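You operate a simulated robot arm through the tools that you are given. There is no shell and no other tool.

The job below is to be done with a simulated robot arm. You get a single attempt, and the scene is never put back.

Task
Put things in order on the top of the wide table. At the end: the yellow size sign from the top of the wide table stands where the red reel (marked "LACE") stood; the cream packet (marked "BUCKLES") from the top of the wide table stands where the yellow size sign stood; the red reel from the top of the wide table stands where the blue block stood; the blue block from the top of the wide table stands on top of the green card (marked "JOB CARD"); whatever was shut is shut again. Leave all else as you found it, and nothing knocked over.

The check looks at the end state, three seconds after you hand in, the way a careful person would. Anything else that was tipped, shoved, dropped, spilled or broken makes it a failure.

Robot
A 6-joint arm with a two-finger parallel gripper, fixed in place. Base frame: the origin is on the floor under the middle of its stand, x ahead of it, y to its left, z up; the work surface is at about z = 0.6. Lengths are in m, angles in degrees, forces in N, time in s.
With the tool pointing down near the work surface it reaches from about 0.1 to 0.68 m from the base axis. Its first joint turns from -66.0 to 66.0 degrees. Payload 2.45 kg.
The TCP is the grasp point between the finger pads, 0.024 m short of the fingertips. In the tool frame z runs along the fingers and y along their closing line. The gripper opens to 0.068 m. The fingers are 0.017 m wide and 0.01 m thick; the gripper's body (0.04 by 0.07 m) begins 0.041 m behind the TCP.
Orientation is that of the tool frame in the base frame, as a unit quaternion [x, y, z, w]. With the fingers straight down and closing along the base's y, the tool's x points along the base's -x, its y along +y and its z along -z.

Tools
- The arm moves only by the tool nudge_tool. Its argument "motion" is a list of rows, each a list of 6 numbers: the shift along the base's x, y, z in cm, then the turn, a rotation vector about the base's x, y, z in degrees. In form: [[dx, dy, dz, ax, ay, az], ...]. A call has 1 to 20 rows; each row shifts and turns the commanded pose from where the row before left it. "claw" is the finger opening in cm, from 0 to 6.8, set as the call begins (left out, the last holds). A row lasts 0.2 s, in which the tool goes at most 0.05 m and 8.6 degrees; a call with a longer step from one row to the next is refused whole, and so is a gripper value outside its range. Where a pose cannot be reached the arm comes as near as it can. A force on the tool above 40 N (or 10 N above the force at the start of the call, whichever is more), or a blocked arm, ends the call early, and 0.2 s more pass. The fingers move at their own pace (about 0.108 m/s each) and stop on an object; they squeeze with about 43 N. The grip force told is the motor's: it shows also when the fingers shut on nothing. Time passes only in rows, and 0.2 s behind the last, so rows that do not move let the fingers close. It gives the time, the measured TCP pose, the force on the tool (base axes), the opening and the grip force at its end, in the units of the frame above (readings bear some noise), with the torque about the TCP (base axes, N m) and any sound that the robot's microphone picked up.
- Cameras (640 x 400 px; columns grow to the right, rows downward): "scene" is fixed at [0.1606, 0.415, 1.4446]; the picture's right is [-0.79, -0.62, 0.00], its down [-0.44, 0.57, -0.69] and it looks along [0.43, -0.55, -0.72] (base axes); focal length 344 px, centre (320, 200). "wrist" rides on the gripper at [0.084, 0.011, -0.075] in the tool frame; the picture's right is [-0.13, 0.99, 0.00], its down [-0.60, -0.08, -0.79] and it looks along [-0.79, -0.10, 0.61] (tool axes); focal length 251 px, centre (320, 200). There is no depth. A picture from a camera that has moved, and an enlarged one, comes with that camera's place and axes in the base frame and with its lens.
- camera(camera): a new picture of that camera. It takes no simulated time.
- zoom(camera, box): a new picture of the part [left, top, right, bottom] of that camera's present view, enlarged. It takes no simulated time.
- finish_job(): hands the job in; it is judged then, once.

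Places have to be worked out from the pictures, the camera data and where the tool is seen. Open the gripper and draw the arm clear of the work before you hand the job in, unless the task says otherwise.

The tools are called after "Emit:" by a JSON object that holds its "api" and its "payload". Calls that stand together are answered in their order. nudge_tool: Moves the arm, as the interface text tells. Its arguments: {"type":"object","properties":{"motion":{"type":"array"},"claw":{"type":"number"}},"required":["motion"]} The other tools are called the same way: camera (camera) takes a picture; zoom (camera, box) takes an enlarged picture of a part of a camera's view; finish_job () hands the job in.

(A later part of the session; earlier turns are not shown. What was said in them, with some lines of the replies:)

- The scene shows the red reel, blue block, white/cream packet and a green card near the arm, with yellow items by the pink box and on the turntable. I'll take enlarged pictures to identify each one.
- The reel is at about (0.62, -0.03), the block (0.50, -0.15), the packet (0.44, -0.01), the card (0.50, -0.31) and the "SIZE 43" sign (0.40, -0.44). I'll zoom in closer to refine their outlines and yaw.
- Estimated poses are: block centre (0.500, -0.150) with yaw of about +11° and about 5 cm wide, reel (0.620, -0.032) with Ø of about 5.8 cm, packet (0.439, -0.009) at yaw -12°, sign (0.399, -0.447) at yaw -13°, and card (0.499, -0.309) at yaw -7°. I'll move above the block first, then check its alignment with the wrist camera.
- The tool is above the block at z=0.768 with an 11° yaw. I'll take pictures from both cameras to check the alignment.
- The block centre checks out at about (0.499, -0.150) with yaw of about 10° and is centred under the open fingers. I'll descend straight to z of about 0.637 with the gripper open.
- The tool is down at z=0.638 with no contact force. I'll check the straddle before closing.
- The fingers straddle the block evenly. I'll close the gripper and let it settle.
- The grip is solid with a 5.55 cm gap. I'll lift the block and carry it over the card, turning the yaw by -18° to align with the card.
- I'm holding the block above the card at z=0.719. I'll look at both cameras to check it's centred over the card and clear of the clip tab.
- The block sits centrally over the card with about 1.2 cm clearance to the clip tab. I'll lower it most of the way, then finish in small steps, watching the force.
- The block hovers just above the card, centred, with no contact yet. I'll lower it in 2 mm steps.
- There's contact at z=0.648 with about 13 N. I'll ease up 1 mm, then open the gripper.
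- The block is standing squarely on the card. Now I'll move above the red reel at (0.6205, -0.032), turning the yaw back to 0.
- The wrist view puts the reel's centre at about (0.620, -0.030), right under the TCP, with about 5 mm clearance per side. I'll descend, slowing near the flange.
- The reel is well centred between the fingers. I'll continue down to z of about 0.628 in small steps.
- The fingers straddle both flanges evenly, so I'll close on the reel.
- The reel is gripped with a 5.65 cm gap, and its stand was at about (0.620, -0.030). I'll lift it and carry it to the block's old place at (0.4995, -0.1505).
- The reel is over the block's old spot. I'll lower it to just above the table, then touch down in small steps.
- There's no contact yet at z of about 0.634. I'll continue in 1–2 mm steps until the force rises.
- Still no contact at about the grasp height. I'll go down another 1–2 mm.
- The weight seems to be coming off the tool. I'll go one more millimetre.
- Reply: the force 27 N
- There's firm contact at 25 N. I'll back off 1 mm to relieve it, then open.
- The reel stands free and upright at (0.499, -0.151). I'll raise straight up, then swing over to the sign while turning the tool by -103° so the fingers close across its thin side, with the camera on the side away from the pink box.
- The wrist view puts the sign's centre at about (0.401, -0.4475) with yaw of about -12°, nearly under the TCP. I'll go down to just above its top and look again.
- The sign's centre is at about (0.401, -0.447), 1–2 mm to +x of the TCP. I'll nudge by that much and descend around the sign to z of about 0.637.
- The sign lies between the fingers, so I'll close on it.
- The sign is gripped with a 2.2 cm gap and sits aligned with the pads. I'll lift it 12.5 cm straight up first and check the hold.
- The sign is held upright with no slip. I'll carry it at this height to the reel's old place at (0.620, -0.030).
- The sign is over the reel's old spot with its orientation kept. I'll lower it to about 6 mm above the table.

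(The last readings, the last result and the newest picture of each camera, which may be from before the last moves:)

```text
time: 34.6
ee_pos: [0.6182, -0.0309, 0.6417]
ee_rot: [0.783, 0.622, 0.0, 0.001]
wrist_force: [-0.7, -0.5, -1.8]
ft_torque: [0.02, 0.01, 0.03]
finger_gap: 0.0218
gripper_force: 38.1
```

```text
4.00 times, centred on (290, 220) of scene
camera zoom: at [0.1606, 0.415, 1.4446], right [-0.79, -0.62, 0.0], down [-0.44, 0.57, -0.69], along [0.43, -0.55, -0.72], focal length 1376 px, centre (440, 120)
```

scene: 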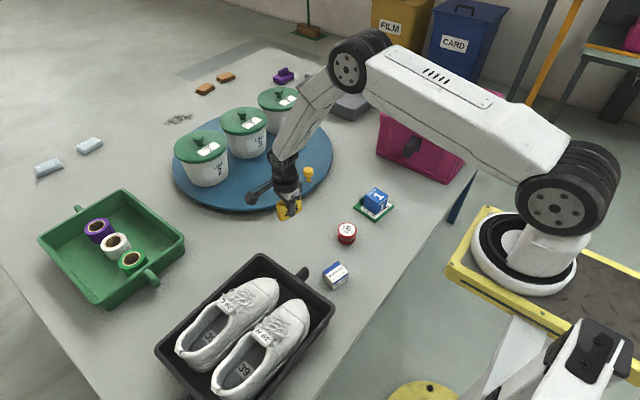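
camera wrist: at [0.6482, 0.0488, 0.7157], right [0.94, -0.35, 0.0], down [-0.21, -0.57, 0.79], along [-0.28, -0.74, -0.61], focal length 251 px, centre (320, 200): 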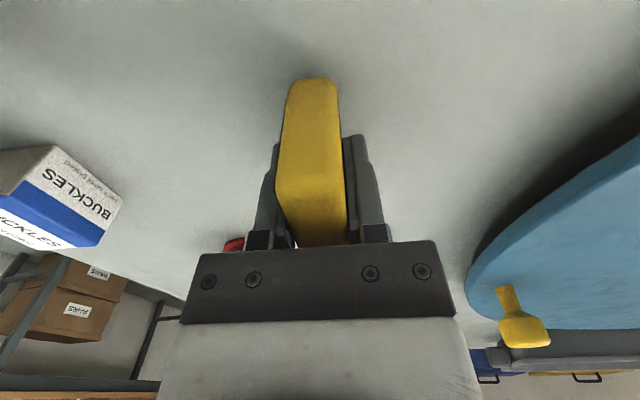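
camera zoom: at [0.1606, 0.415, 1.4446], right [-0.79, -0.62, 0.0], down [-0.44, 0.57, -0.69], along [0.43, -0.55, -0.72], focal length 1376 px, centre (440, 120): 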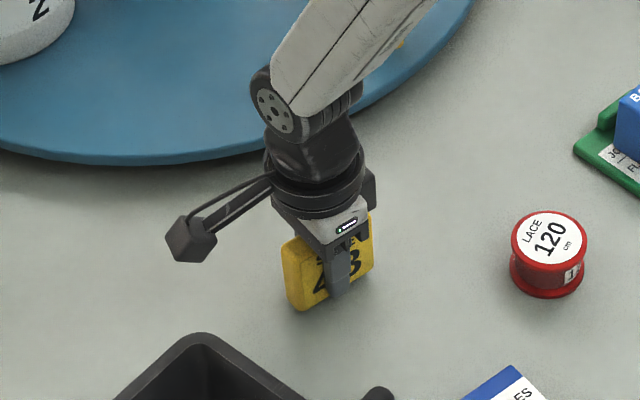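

It's clear all round and just above the table. I'll touch down in 2 mm and then 1 mm steps.

Emit:
{"api": "nudge_tool", "payload": {"motion": [[0, 0, -0.2, 0, 0, 0], [0, 0, -0.2, 0, 0, 0], [0, 0, 0, 0, 0, 0]], "claw": 0}}

Emit:
{"api": "nudge_tool", "payload": {"motion": [[0, 0, -0.1, 0, 0, 0], [0, 0, 0, 0, 0, 0]], "claw": 0}}

```text
time: 35.4
ee_pos: [0.6199, -0.0317, 0.6384]
ee_rot: [0.783, 0.622, 0.0, 0.0]
wrist_force: [0.5, -0.1, -1.3]
ft_torque: [0.01, -0.03, 0.02]
finger_gap: 0.0217
gripper_force: 38.7
```

```text
time: 36.0
ee_pos: [0.6208, -0.0316, 0.637]
ee_rot: [0.782, 0.623, -0.001, 0.0]
wrist_force: [-0.3, 1.7, -1.2]
ft_torque: [-0.03, 0.0, 0.01]
finger_gap: 0.0216
gripper_force: 38.3
```

There's no contact yet, so I'll keep going down a millimetre at a time.

Emit:
{"api": "nudge_tool", "payload": {"motion": [[0, 0, -0.1, 0, 0, 0], [0, 0, 0, 0, 0, 0]], "claw": 0}}

Emit:
{"api": "nudge_tool", "payload": {"motion": [[0, 0, -0.08, 0, 0, 0], [0, 0, 0, 0, 0, 0]], "claw": 0}}

```text
time: 36.6
ee_pos: [0.6198, -0.0305, 0.636]
ee_rot: [0.783, 0.622, -0.001, 0.0]
wrist_force: [-0.2, -0.3, -0.8]
ft_torque: [-0.01, 0.01, -0.01]
finger_gap: 0.0217
gripper_force: 38.4
```

```text
time: 37.2
ee_pos: [0.6208, -0.0315, 0.6364]
ee_rot: [0.783, 0.622, 0.0, 0.0]
wrist_force: [0.0, 0.5, 1.9]
ft_torque: [-0.1, 0.03, -0.04]
finger_gap: 0.0216
gripper_force: 38.7
```

Contact has just begun, with the force flipping to +1.9 N, so the sign is resting on the table. I'll open the gripper.

Emit:
{"api": "nudge_tool", "payload": {"motion": [[0, 0, 0, 0, 0, 0], [0, 0, 0, 0, 0, 0], [0, 0, 0, 0, 0, 0]], "claw": 6.8}}

Emit:
{"api": "camera", "payload": {"camera": "wrist"}}

Emit:
{"api": "zoom", "payload": {"camera": "scene", "box": [240, 170, 340, 270]}}

```text
time: 38.0
ee_pos: [0.6212, -0.0313, 0.6347]
ee_rot: [0.782, 0.623, 0.0, 0.0]
wrist_force: [-0.9, -0.6, 0.6]
ft_torque: [0.0, 0.0, 0.01]
finger_gap: 0.0679
gripper_force: 0.1
```

```text
taken
camera wrist: at [0.65, 0.0479, 0.7092], right [0.94, -0.35, 0.0], down [-0.21, -0.57, 0.79], along [-0.28, -0.74, -0.61], focal length 251 px, centre (320, 200)
```

wrist: 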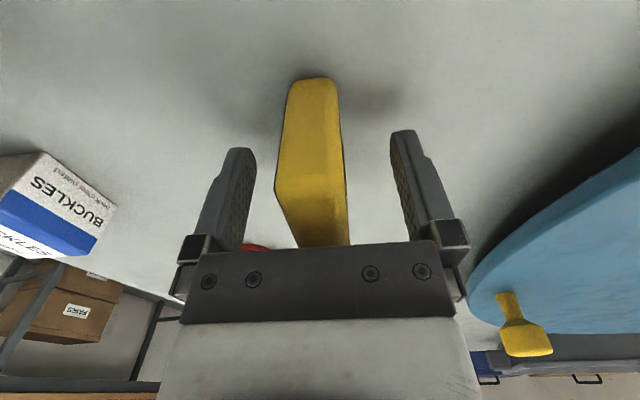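

```text
4.00 times, centred on (290, 220) of scene
camera zoom: at [0.1606, 0.415, 1.4446], right [-0.79, -0.62, 0.0], down [-0.44, 0.57, -0.69], along [0.43, -0.55, -0.72], focal length 1376 px, centre (440, 120)
```

zoom: 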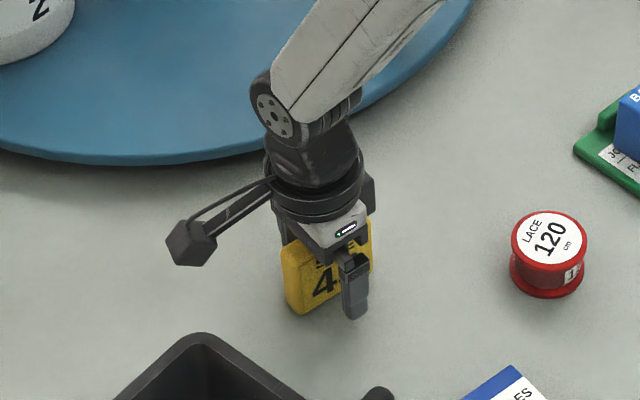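

The sign stands on its own where the reel was. I'll raise straight up, then swing to above the packet at (0.439, -0.009) while turning the tool to yaw of about -12.5°.

Emit:
{"api": "nudge_tool", "payload": {"motion": [[0, 0, 2, 0, 0, 0], [0, 0, 4, 0, 0, 0], [0, 0, 4.5, 0, 0, 0], [0, 0, 4.5, 0, 0, 0], [0, 0, 1.5, 0, 0, 0], [-1.655, 0.2, 0, 0, 0, 8.23], [-1.655, 0.2, 0, 0, 0, 8.23], [-1.655, 0.2, 0, 0, 0, 8.23], [-1.655, 0.2, 0, 0, 0, 8.23], [-1.655, 0.2, 0, 0, 0, 8.23], [-1.655, 0.2, 0, 0, 0, 8.23], [-1.655, 0.2, 0, 0, 0, 8.23], [-1.655, 0.2, 0, 0, 0, 8.23], [-1.655, 0.2, 0, 0, 0, 8.23], [-1.655, 0.2, 0, 0, 0, 8.23], [-1.655, 0.2, 0, 0, 0, 8.2], [0, 0, 0, 0, 0, 0], [0, 0, 0, 0, 0, 0]], "claw": 6.8}}

Emit:
{"api": "camera", "payload": {"camera": "wrist"}}

Emit:
{"api": "camera", "payload": {"camera": "scene"}}

Emit:
{"api": "zoom", "payload": {"camera": "scene", "box": [260, 190, 370, 300]}}

```text
time: 41.8
ee_pos: [0.4408, -0.0088, 0.7994]
ee_rot: [0.107, 0.994, -0.001, 0.0]
wrist_force: [-0.3, 0.6, 0.1]
ft_torque: [0.02, -0.01, -0.03]
finger_gap: 0.0681
gripper_force: 0.0
```

```text
taken
camera wrist: at [0.3595, 0.0203, 0.8723], right [0.34, 0.94, 0.0], down [0.57, -0.21, 0.79], along [0.75, -0.27, -0.61], focal length 251 px, centre (320, 200)
```

wrist: 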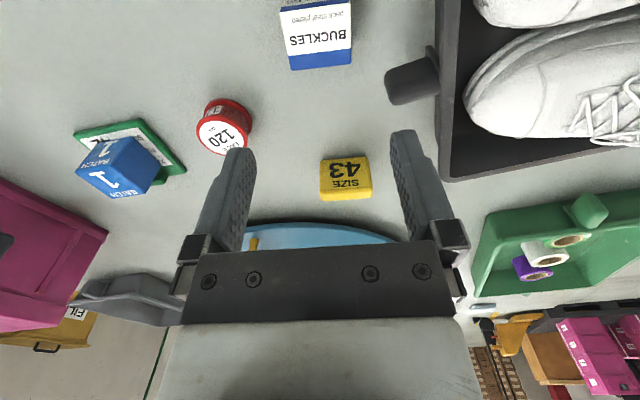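

```text
taken
```

scene: 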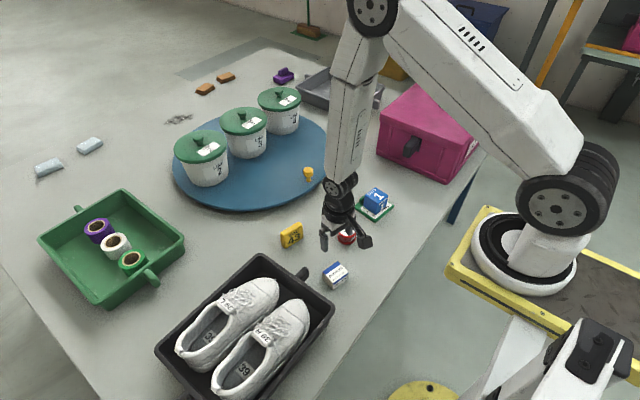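

```text
3.64 times, centred on (315, 245) of scene
camera zoom: at [0.1606, 0.415, 1.4446], right [-0.79, -0.62, 0.0], down [-0.44, 0.57, -0.69], along [0.43, -0.55, -0.72], focal length 1251 px, centre (338, 36)
```

zoom: 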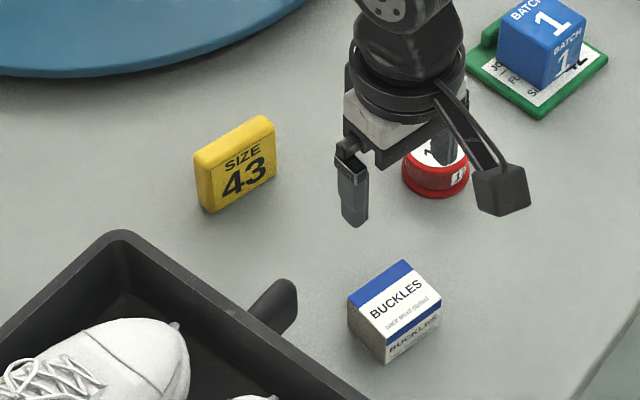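

The packet's measured corners match the earlier estimate, with its centre at (0.439, -0.009) and yaw of -12.6°, so it's aligned under the TCP. I'll descend partway and recheck.

Emit:
{"api": "nudge_tool", "payload": {"motion": [[0, -0.05, -4, 0, 0, 0], [0, 0, -4, 0, 0, 0], [0, 0, -3, 0, 0, 0], [0, 0, 0, 0, 0, 0]], "claw": 6.8}}

Emit:
{"api": "camera", "payload": {"camera": "wrist"}}

Emit:
{"api": "zoom", "payload": {"camera": "scene", "box": [280, 220, 370, 300]}}

```text
time: 42.8
ee_pos: [0.4399, -0.0056, 0.6897]
ee_rot: [0.108, 0.994, 0.0, 0.0]
wrist_force: [-0.2, 1.1, 0.4]
ft_torque: [0.03, 0.01, -0.04]
finger_gap: 0.068
gripper_force: 0.0
```

```text
taken
camera wrist: at [0.3599, 0.0221, 0.763], right [0.34, 0.94, 0.0], down [0.57, -0.21, 0.79], along [0.75, -0.27, -0.61], focal length 251 px, centre (320, 200)
```

wrist: 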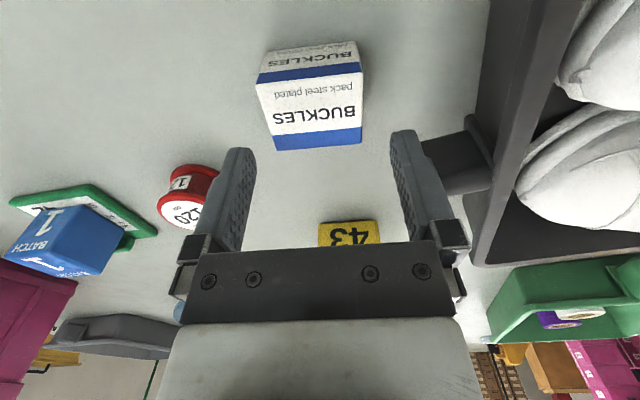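

```text
5.00 times, centred on (325, 260) of scene
camera zoom: at [0.1606, 0.415, 1.4446], right [-0.79, -0.62, 0.0], down [-0.44, 0.57, -0.69], along [0.43, -0.55, -0.72], focal length 1720 px, centre (295, -100)
```

zoom: 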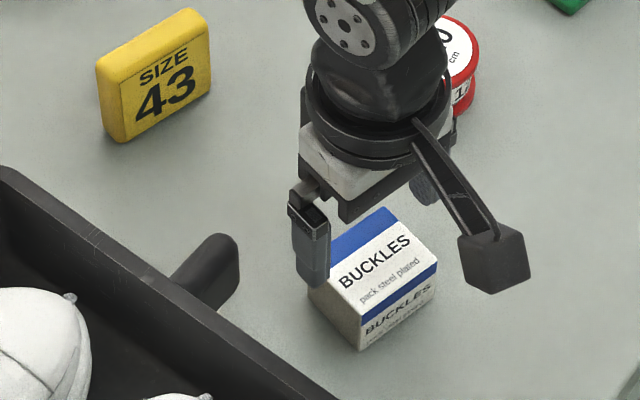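

The packet sits about 2–3 mm to the -y side of the TCP. I'll correct by (-0.15, -0.25) cm and descend around it to z of about 0.630.

Emit:
{"api": "nudge_tool", "payload": {"motion": [[-0.15, -0.25, -1, 0, 0, 0], [0, 0, -1.5, 0, 0, 0], [0, 0, -1.5, 0, 0, 0], [0, 0, -1.3, 0, 0, 0], [0, 0, -0.7, 0, 0, 0], [0, 0, 0, 0, 0, 0]], "claw": 6.8}}

Emit:
{"api": "camera", "payload": {"camera": "wrist"}}

Emit:
{"api": "zoom", "payload": {"camera": "scene", "box": [280, 220, 370, 300]}}

```text
time: 44.2
ee_pos: [0.4371, -0.0101, 0.6316]
ee_rot: [0.109, 0.994, -0.001, 0.0]
wrist_force: [0.1, 0.6, -1.0]
ft_torque: [-0.02, 0.0, 0.0]
finger_gap: 0.068
gripper_force: 0.0
```

```text
taken
camera wrist: at [0.3558, 0.0164, 0.7047], right [0.34, 0.94, 0.0], down [0.57, -0.21, 0.79], along [0.75, -0.27, -0.61], focal length 251 px, centre (320, 200)
```

wrist: 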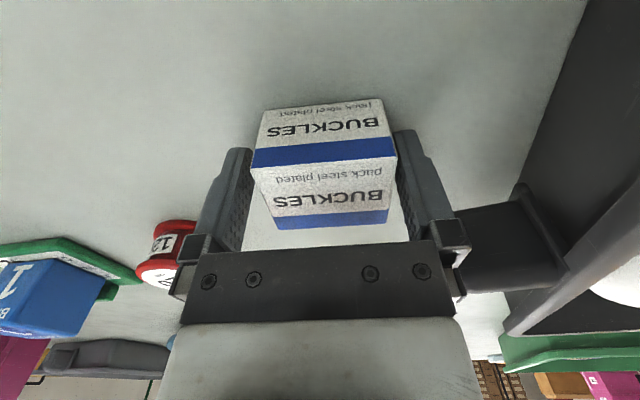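

```text
5.00 times, centred on (325, 260) of scene
camera zoom: at [0.1606, 0.415, 1.4446], right [-0.79, -0.62, 0.0], down [-0.44, 0.57, -0.69], along [0.43, -0.55, -0.72], focal length 1720 px, centre (295, -100)
```

zoom: 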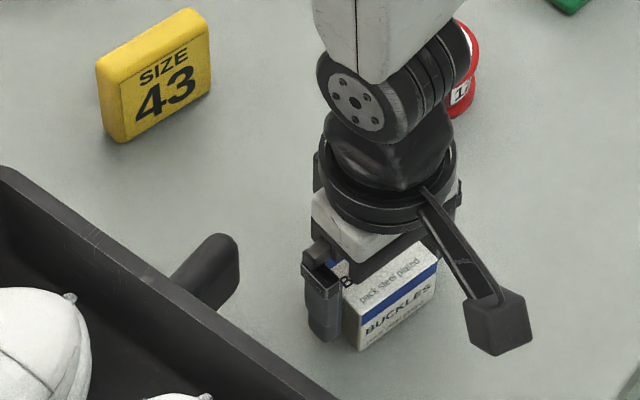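

The packet is evenly straddled, so I'll close the gripper.

Emit:
{"api": "nudge_tool", "payload": {"motion": [[0, 0, 0, 0, 0, 0], [0, 0, 0, 0, 0, 0], [0, 0, 0, 0, 0, 0]], "claw": 0}}

Emit:
{"api": "nudge_tool", "payload": {"motion": [[0, 0, 1, 0, 0, 0], [0, 0, 3, 0, 0, 0], [0, 0, 4.5, 0, 0, 0], [0, 0, 4.5, 0, 0, 0], [0, 0, 0, 0, 0, 0]], "claw": 0}}

Emit:
{"api": "camera", "payload": {"camera": "wrist"}}

```text
time: 45.0
ee_pos: [0.4361, -0.0117, 0.6315]
ee_rot: [0.109, 0.994, 0.0, 0.001]
wrist_force: [0.1, -0.5, -0.1]
ft_torque: [0.01, 0.02, 0.04]
finger_gap: 0.0556
gripper_force: 43.1
```

```text
time: 46.2
ee_pos: [0.4345, -0.0123, 0.7626]
ee_rot: [0.109, 0.994, 0.0, 0.0]
wrist_force: [0.0, -0.2, -1.9]
ft_torque: [0.02, 0.01, -0.02]
finger_gap: 0.0554
gripper_force: 42.4
```

```text
taken
camera wrist: at [0.3542, 0.016, 0.8368], right [0.34, 0.94, 0.0], down [0.57, -0.21, 0.79], along [0.75, -0.27, -0.61], focal length 251 px, centre (320, 200)
```

wrist: 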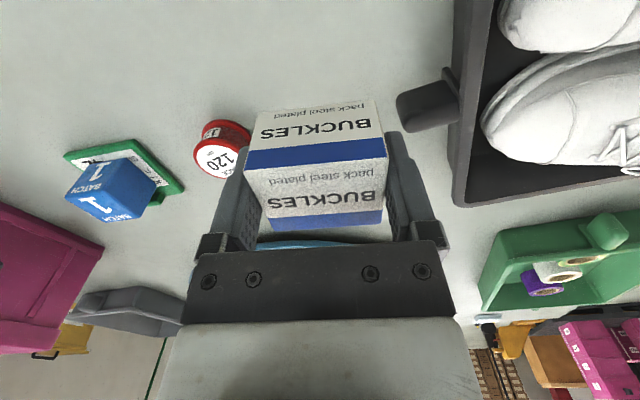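

The packet is held firmly. I'll carry it at z of about 0.76 to the sign's old place at (0.400, -0.4465).

Emit:
{"api": "nudge_tool", "payload": {"motion": [[-0.36, -4.35, 0, 0, 0, 0], [-0.36, -4.35, 0, 0, 0, 0], [-0.36, -4.35, 0, 0, 0, 0], [-0.36, -4.35, 0, 0, 0, 0], [-0.36, -4.35, 0, 0, 0, 0], [-0.36, -4.35, 0, 0, 0, 0], [-0.36, -4.35, 0, 0, 0, 0], [-0.36, -4.35, 0, 0, 0, 0], [-0.36, -4.35, 0, 0, 0, 0], [-0.36, -4.35, 0, 0, 0, 0], [0, 0, 0, 0, 0, 0], [0, 0, 0, 0, 0, 0]], "claw": 0}}

Emit:
{"api": "camera", "payload": {"camera": "wrist"}}

Emit:
{"api": "camera", "payload": {"camera": "scene"}}

```text
time: 48.8
ee_pos: [0.3985, -0.4487, 0.7612]
ee_rot: [0.109, 0.994, 0.0, -0.001]
wrist_force: [0.0, -0.1, -1.5]
ft_torque: [-0.04, 0.05, 0.01]
finger_gap: 0.0554
gripper_force: 43.1
```

```text
taken
camera wrist: at [0.3184, -0.4203, 0.8354], right [0.34, 0.94, 0.0], down [0.57, -0.21, 0.79], along [0.75, -0.27, -0.61], focal length 251 px, centre (320, 200)
```

wrist: 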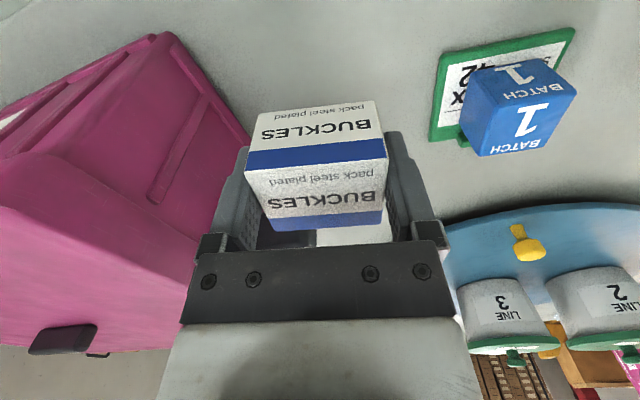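

```text
taken
```

scene: 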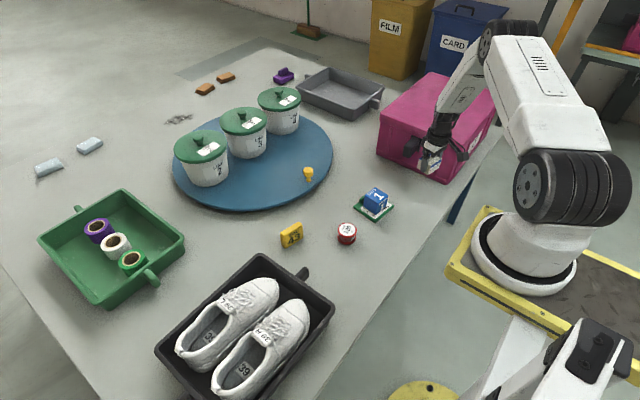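

TCP reads (0.3985, -0.4487), so I'll shift +1.5 mm in x and +2 mm in y while lowering to about 6 mm above the table.

Emit:
{"api": "nudge_tool", "payload": {"motion": [[0.1, 0.2, -4, 0, 0, 0], [0, 0, -4, 0, 0, 0], [0, 0, -3, 0, 0, 0], [0, 0, -1.4, 0, 0, 0], [0, 0, 0, 0, 0, 0]], "claw": 0}}

Emit:
{"api": "zoom", "payload": {"camera": "scene", "box": [370, 120, 480, 220]}}

Emit:
{"api": "camera", "payload": {"camera": "wrist"}}

```text
time: 50.0
ee_pos: [0.4011, -0.4438, 0.6347]
ee_rot: [0.109, 0.994, 0.0, 0.0]
wrist_force: [-0.6, 0.6, -1.9]
ft_torque: [-0.01, 0.04, 0.02]
finger_gap: 0.0554
gripper_force: 42.7
```

```text
4.00 times, centred on (425, 170) of scene
camera zoom: at [0.1606, 0.415, 1.4446], right [-0.79, -0.62, 0.0], down [-0.44, 0.57, -0.69], along [0.43, -0.55, -0.72], focal length 1376 px, centre (-100, 320)
```

zoom: 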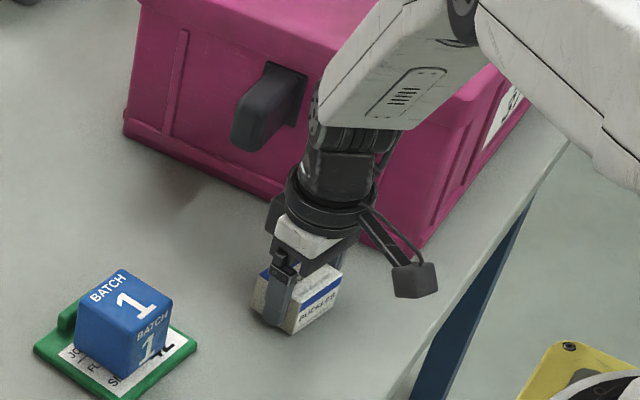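

```text
taken
camera wrist: at [0.3214, -0.4147, 0.7088], right [0.34, 0.94, 0.0], down [0.57, -0.21, 0.79], along [0.75, -0.27, -0.61], focal length 251 px, centre (320, 200)
```

wrist: 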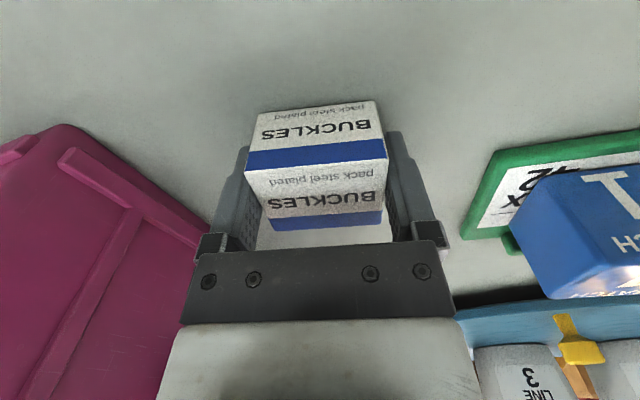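

It's a few millimetres above the table with clear space all round. I'll touch down gently with a -1 mm y trim.

Emit:
{"api": "nudge_tool", "payload": {"motion": [[0, -0.1, -0.2, 0, 0, 0], [0, 0, -0.2, 0, 0, 0], [0, 0, 0, 0, 0, 0]], "claw": 0}}

Emit:
{"api": "nudge_tool", "payload": {"motion": [[0, 0, -0.1, 0, 0, 0], [0, 0, 0, 0, 0, 0]], "claw": 0}}

```text
time: 50.8
ee_pos: [0.4018, -0.4449, 0.6317]
ee_rot: [0.108, 0.994, 0.0, 0.0]
wrist_force: [-0.4, 0.3, -1.2]
ft_torque: [-0.01, 0.02, -0.01]
finger_gap: 0.0555
gripper_force: 42.7
```

```text
time: 51.4
ee_pos: [0.4016, -0.4466, 0.6318]
ee_rot: [0.109, 0.994, -0.001, 0.0]
wrist_force: [-4.6, 4.0, 17.1]
ft_torque: [0.28, -0.03, 0.08]
finger_gap: 0.0554
gripper_force: 42.8
```

The packet is in firm contact with the table at 17 N. I'll ease up a touch, open the gripper and check.

Emit:
{"api": "nudge_tool", "payload": {"motion": [[0, 0, 0.08, 0, 0, 0], [0, 0, 0, 0, 0, 0]], "claw": 0}}

Emit:
{"api": "nudge_tool", "payload": {"motion": [[0, 0, 0, 0, 0, 0], [0, 0, 0, 0, 0, 0], [0, 0, 0, 0, 0, 0]], "claw": 6.8}}

Emit:
{"api": "camera", "payload": {"camera": "wrist"}}

```text
time: 52.0
ee_pos: [0.401, -0.4462, 0.632]
ee_rot: [0.109, 0.994, 0.0, 0.0]
wrist_force: [0.8, 1.9, 13.1]
ft_torque: [0.25, -0.03, -0.04]
finger_gap: 0.0556
gripper_force: 42.9
```

```text
time: 52.8
ee_pos: [0.4019, -0.4462, 0.6307]
ee_rot: [0.109, 0.994, 0.0, 0.0]
wrist_force: [1.1, 0.3, -0.4]
ft_torque: [-0.02, 0.01, -0.01]
finger_gap: 0.068
gripper_force: 0.0
```

```text
taken
camera wrist: at [0.3213, -0.4176, 0.7042], right [0.34, 0.94, 0.0], down [0.57, -0.21, 0.79], along [0.75, -0.27, -0.61], focal length 251 px, centre (320, 200)
```

wrist: 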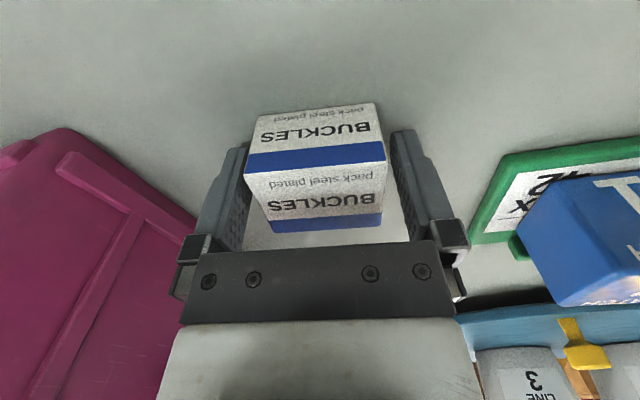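

The packet is released and standing. I'll zoom in to check the left finger's clearance before lifting away.

Emit:
{"api": "zoom", "payload": {"camera": "wrist", "box": [180, 80, 460, 260]}}

Emit:
{"api": "zoom", "payload": {"camera": "scene", "box": [390, 155, 460, 215]}}

```text
2.22 times, centred on (320, 170) of wrist
camera zoom: at [0.3213, -0.4176, 0.7042], right [0.34, 0.94, 0.0], down [0.57, -0.21, 0.79], along [0.75, -0.27, -0.61], focal length 559 px, centre (320, 267)
```

zoom: 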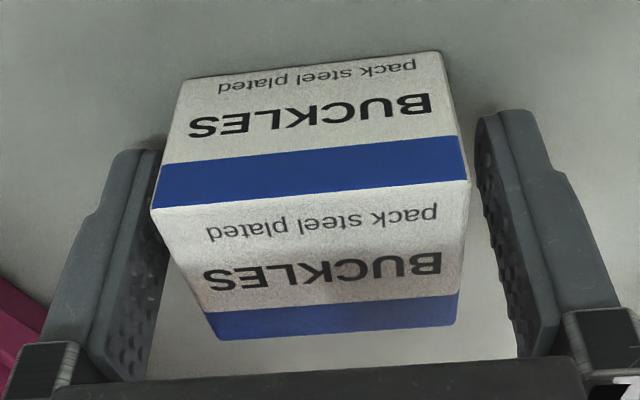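

```text
6.67 times, centred on (425, 185) of scene
camera zoom: at [0.1606, 0.415, 1.4446], right [-0.79, -0.62, 0.0], down [-0.44, 0.57, -0.69], along [0.43, -0.55, -0.72], focal length 2293 px, centre (-380, 300)
```

zoom: 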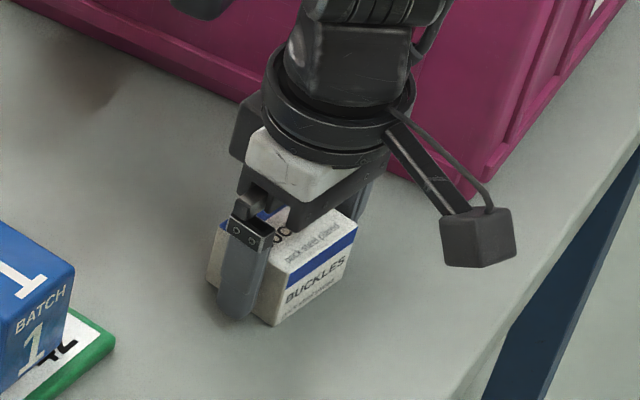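

Both fingers have a gap to the packet. I'll raise slowly at first, then fully.

Emit:
{"api": "nudge_tool", "payload": {"motion": [[0, 0, 1, 0, 0, 0], [0, 0, 2, 0, 0, 0], [0, 0, 4, 0, 0, 0], [0, 0, 4.5, 0, 0, 0], [0, 0, 4.5, 0, 0, 0], [0, 0, 0, 0, 0, 0]], "claw": 6.8}}

Emit:
{"api": "zoom", "payload": {"camera": "scene", "box": [320, 120, 480, 260]}}

Emit:
{"api": "camera", "payload": {"camera": "wrist"}}

```text
time: 54.2
ee_pos: [0.402, -0.444, 0.7925]
ee_rot: [0.109, 0.994, 0.0, 0.0]
wrist_force: [0.0, 0.7, -0.8]
ft_torque: [0.01, -0.03, -0.02]
finger_gap: 0.0682
gripper_force: 0.0
```

```text
2.86 times, centred on (400, 190) of scene
camera zoom: at [0.1606, 0.415, 1.4446], right [-0.79, -0.62, 0.0], down [-0.44, 0.57, -0.69], along [0.43, -0.55, -0.72], focal length 983 px, centre (91, 229)
```

zoom: 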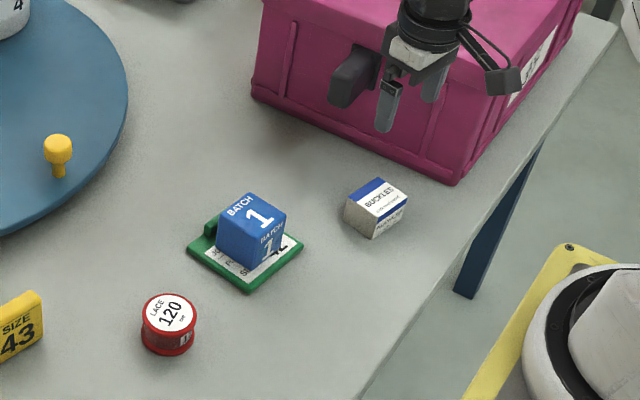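

```text
taken
camera wrist: at [0.3217, -0.415, 0.8652], right [0.34, 0.94, 0.0], down [0.57, -0.21, 0.79], along [0.75, -0.27, -0.61], focal length 251 px, centre (320, 200)
```

wrist: 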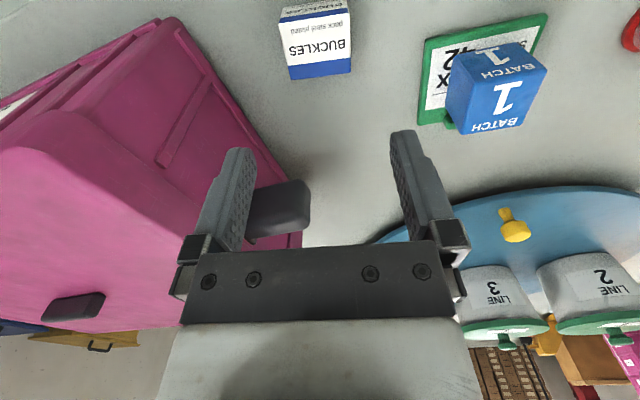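

The packet stands in the sign's old place. I'll withdraw the arm up and back, clear of everything, and then verify all the items.

Emit:
{"api": "nudge_tool", "payload": {"motion": [[0, 0, 4, 0, 0, 0], [0, 0, 4, 0, 0, 0], [-0.5, 4, 1, 0, 0, 1.5], [-0.5, 4, 0, 0, 0, 1.5], [-0.5, 4, 0, 0, 0, 1.5], [-0.5, 4, 0, 0, 0, 1.5], [-0.5, 4, 0, 0, 0, 1.5], [-0.5, 4, 0, 0, 0, 1.5], [-0.5, 4, 0, 0, 0, 1.5], [-0.5, 4, 0, 0, 0, 1.5], [0, 0, 0, 0, 0, 0], [0, 0, 0, 0, 0, 0]], "claw": 6.8}}

Emit:
{"api": "camera", "payload": {"camera": "scene"}}

Emit:
{"api": "zoom", "payload": {"camera": "scene", "box": [400, 165, 448, 215]}}

Emit:
{"api": "zoom", "payload": {"camera": "scene", "box": [325, 205, 373, 255]}}

Emit:
{"api": "zoom", "payload": {"camera": "scene", "box": [270, 215, 318, 265]}}

Emit:
{"api": "zoom", "payload": {"camera": "scene", "box": [350, 180, 410, 230]}}

```text
time: 56.8
ee_pos: [0.3624, -0.1298, 0.8812]
ee_rot: [0.004, 1.0, 0.0, 0.0]
wrist_force: [0.5, -0.1, -0.3]
ft_torque: [0.0, 0.01, -0.01]
finger_gap: 0.0683
gripper_force: 0.1
```

```text
taken
```

scene: 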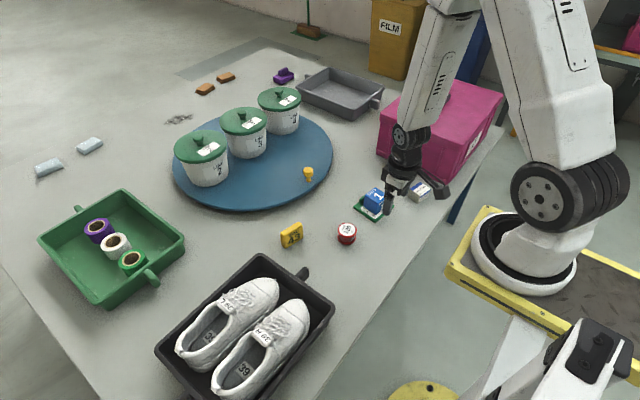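

```text
8.00 times, centred on (424, 190) of scene
camera zoom: at [0.1606, 0.415, 1.4446], right [-0.79, -0.62, 0.0], down [-0.44, 0.57, -0.69], along [0.43, -0.55, -0.72], focal length 2752 px, centre (-512, 280)
```

zoom: 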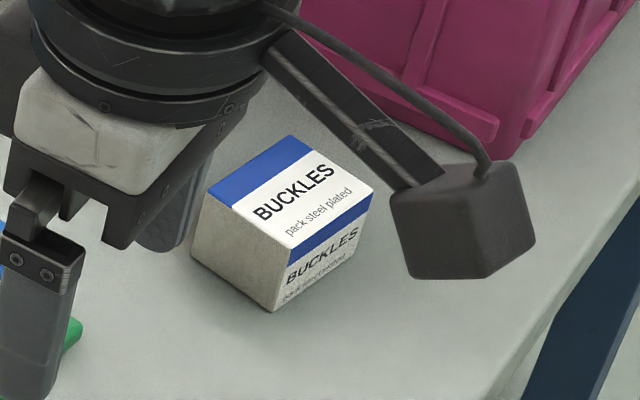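

```text
8.00 times, centred on (349, 230) of scene
camera zoom: at [0.1606, 0.415, 1.4446], right [-0.79, -0.62, 0.0], down [-0.44, 0.57, -0.69], along [0.43, -0.55, -0.72], focal length 2752 px, centre (88, -40)
```

zoom: 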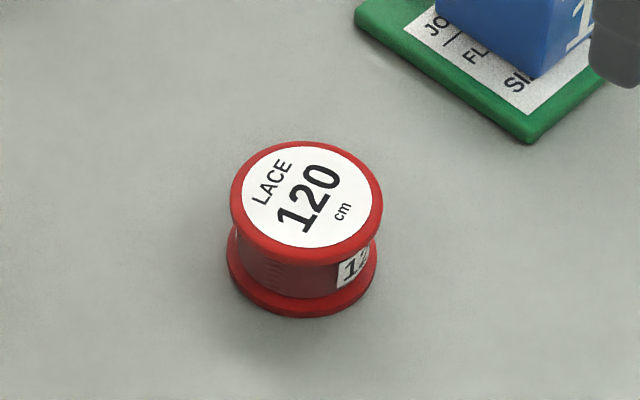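

```text
8.00 times, centred on (294, 240) of scene
camera zoom: at [0.1606, 0.415, 1.4446], right [-0.79, -0.62, 0.0], down [-0.44, 0.57, -0.69], along [0.43, -0.55, -0.72], focal length 2752 px, centre (528, -120)
```

zoom: 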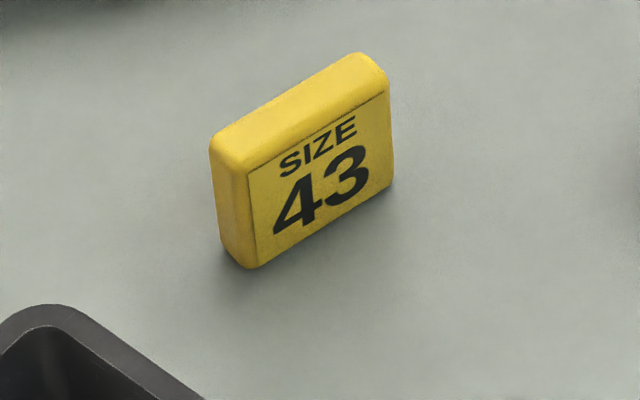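

```text
8.00 times, centred on (380, 205) of scene
camera zoom: at [0.1606, 0.415, 1.4446], right [-0.79, -0.62, 0.0], down [-0.44, 0.57, -0.69], along [0.43, -0.55, -0.72], focal length 2752 px, centre (-160, 160)
```

zoom: 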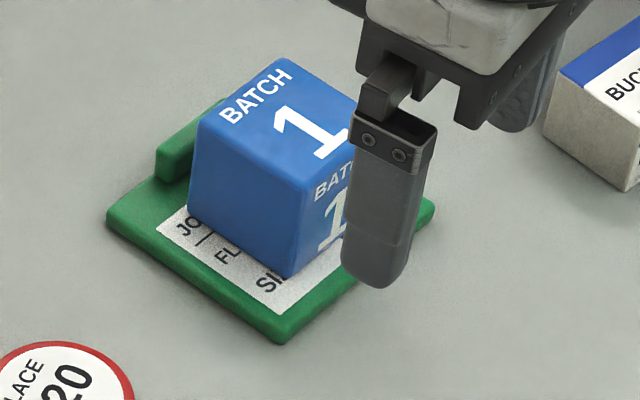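

Every item matches its target within a few millimetres:

- **Reel:** at about (0.500, -0.152), where the block stood.
- **Sign:** at about (0.621, -0.032), upright where the reel stood.
- **Packet:** at about (0.404, -0.446), where the sign stood.
- **Block:** square on the card, which hasn't moved.

Nothing was opened, nothing else was disturbed, and the arm is clear with the gripper open, so I'm handing in.

Emit:
{"api": "finish_job", "payload": {}}

```text
The job is handed in.
```

I've rearranged the table as asked and handed the job in. The last pictures show every item upright and within about 5 mm of its target:

| Item | Now stands | Approx. position (x, y in m) |
|---|---|---|
| Blue block | on top of the green card, clear of its clip tab | (0.495, -0.308) |
| Red reel | where the blue block stood | (0.500, -0.152) |
| Yellow size sign | where the red reel stood, keeping its original facing | (0.621, -0.032) |
| Cream packet | where the yellow size sign stood | (0.404, -0.446) |

The packet is the least exact, about 4–5 mm off in x. The card did not move. I opened nothing, so there was nothing to shut again, and I saw nothing else disturbed. The arm is raised clear of the table with the gripper open.
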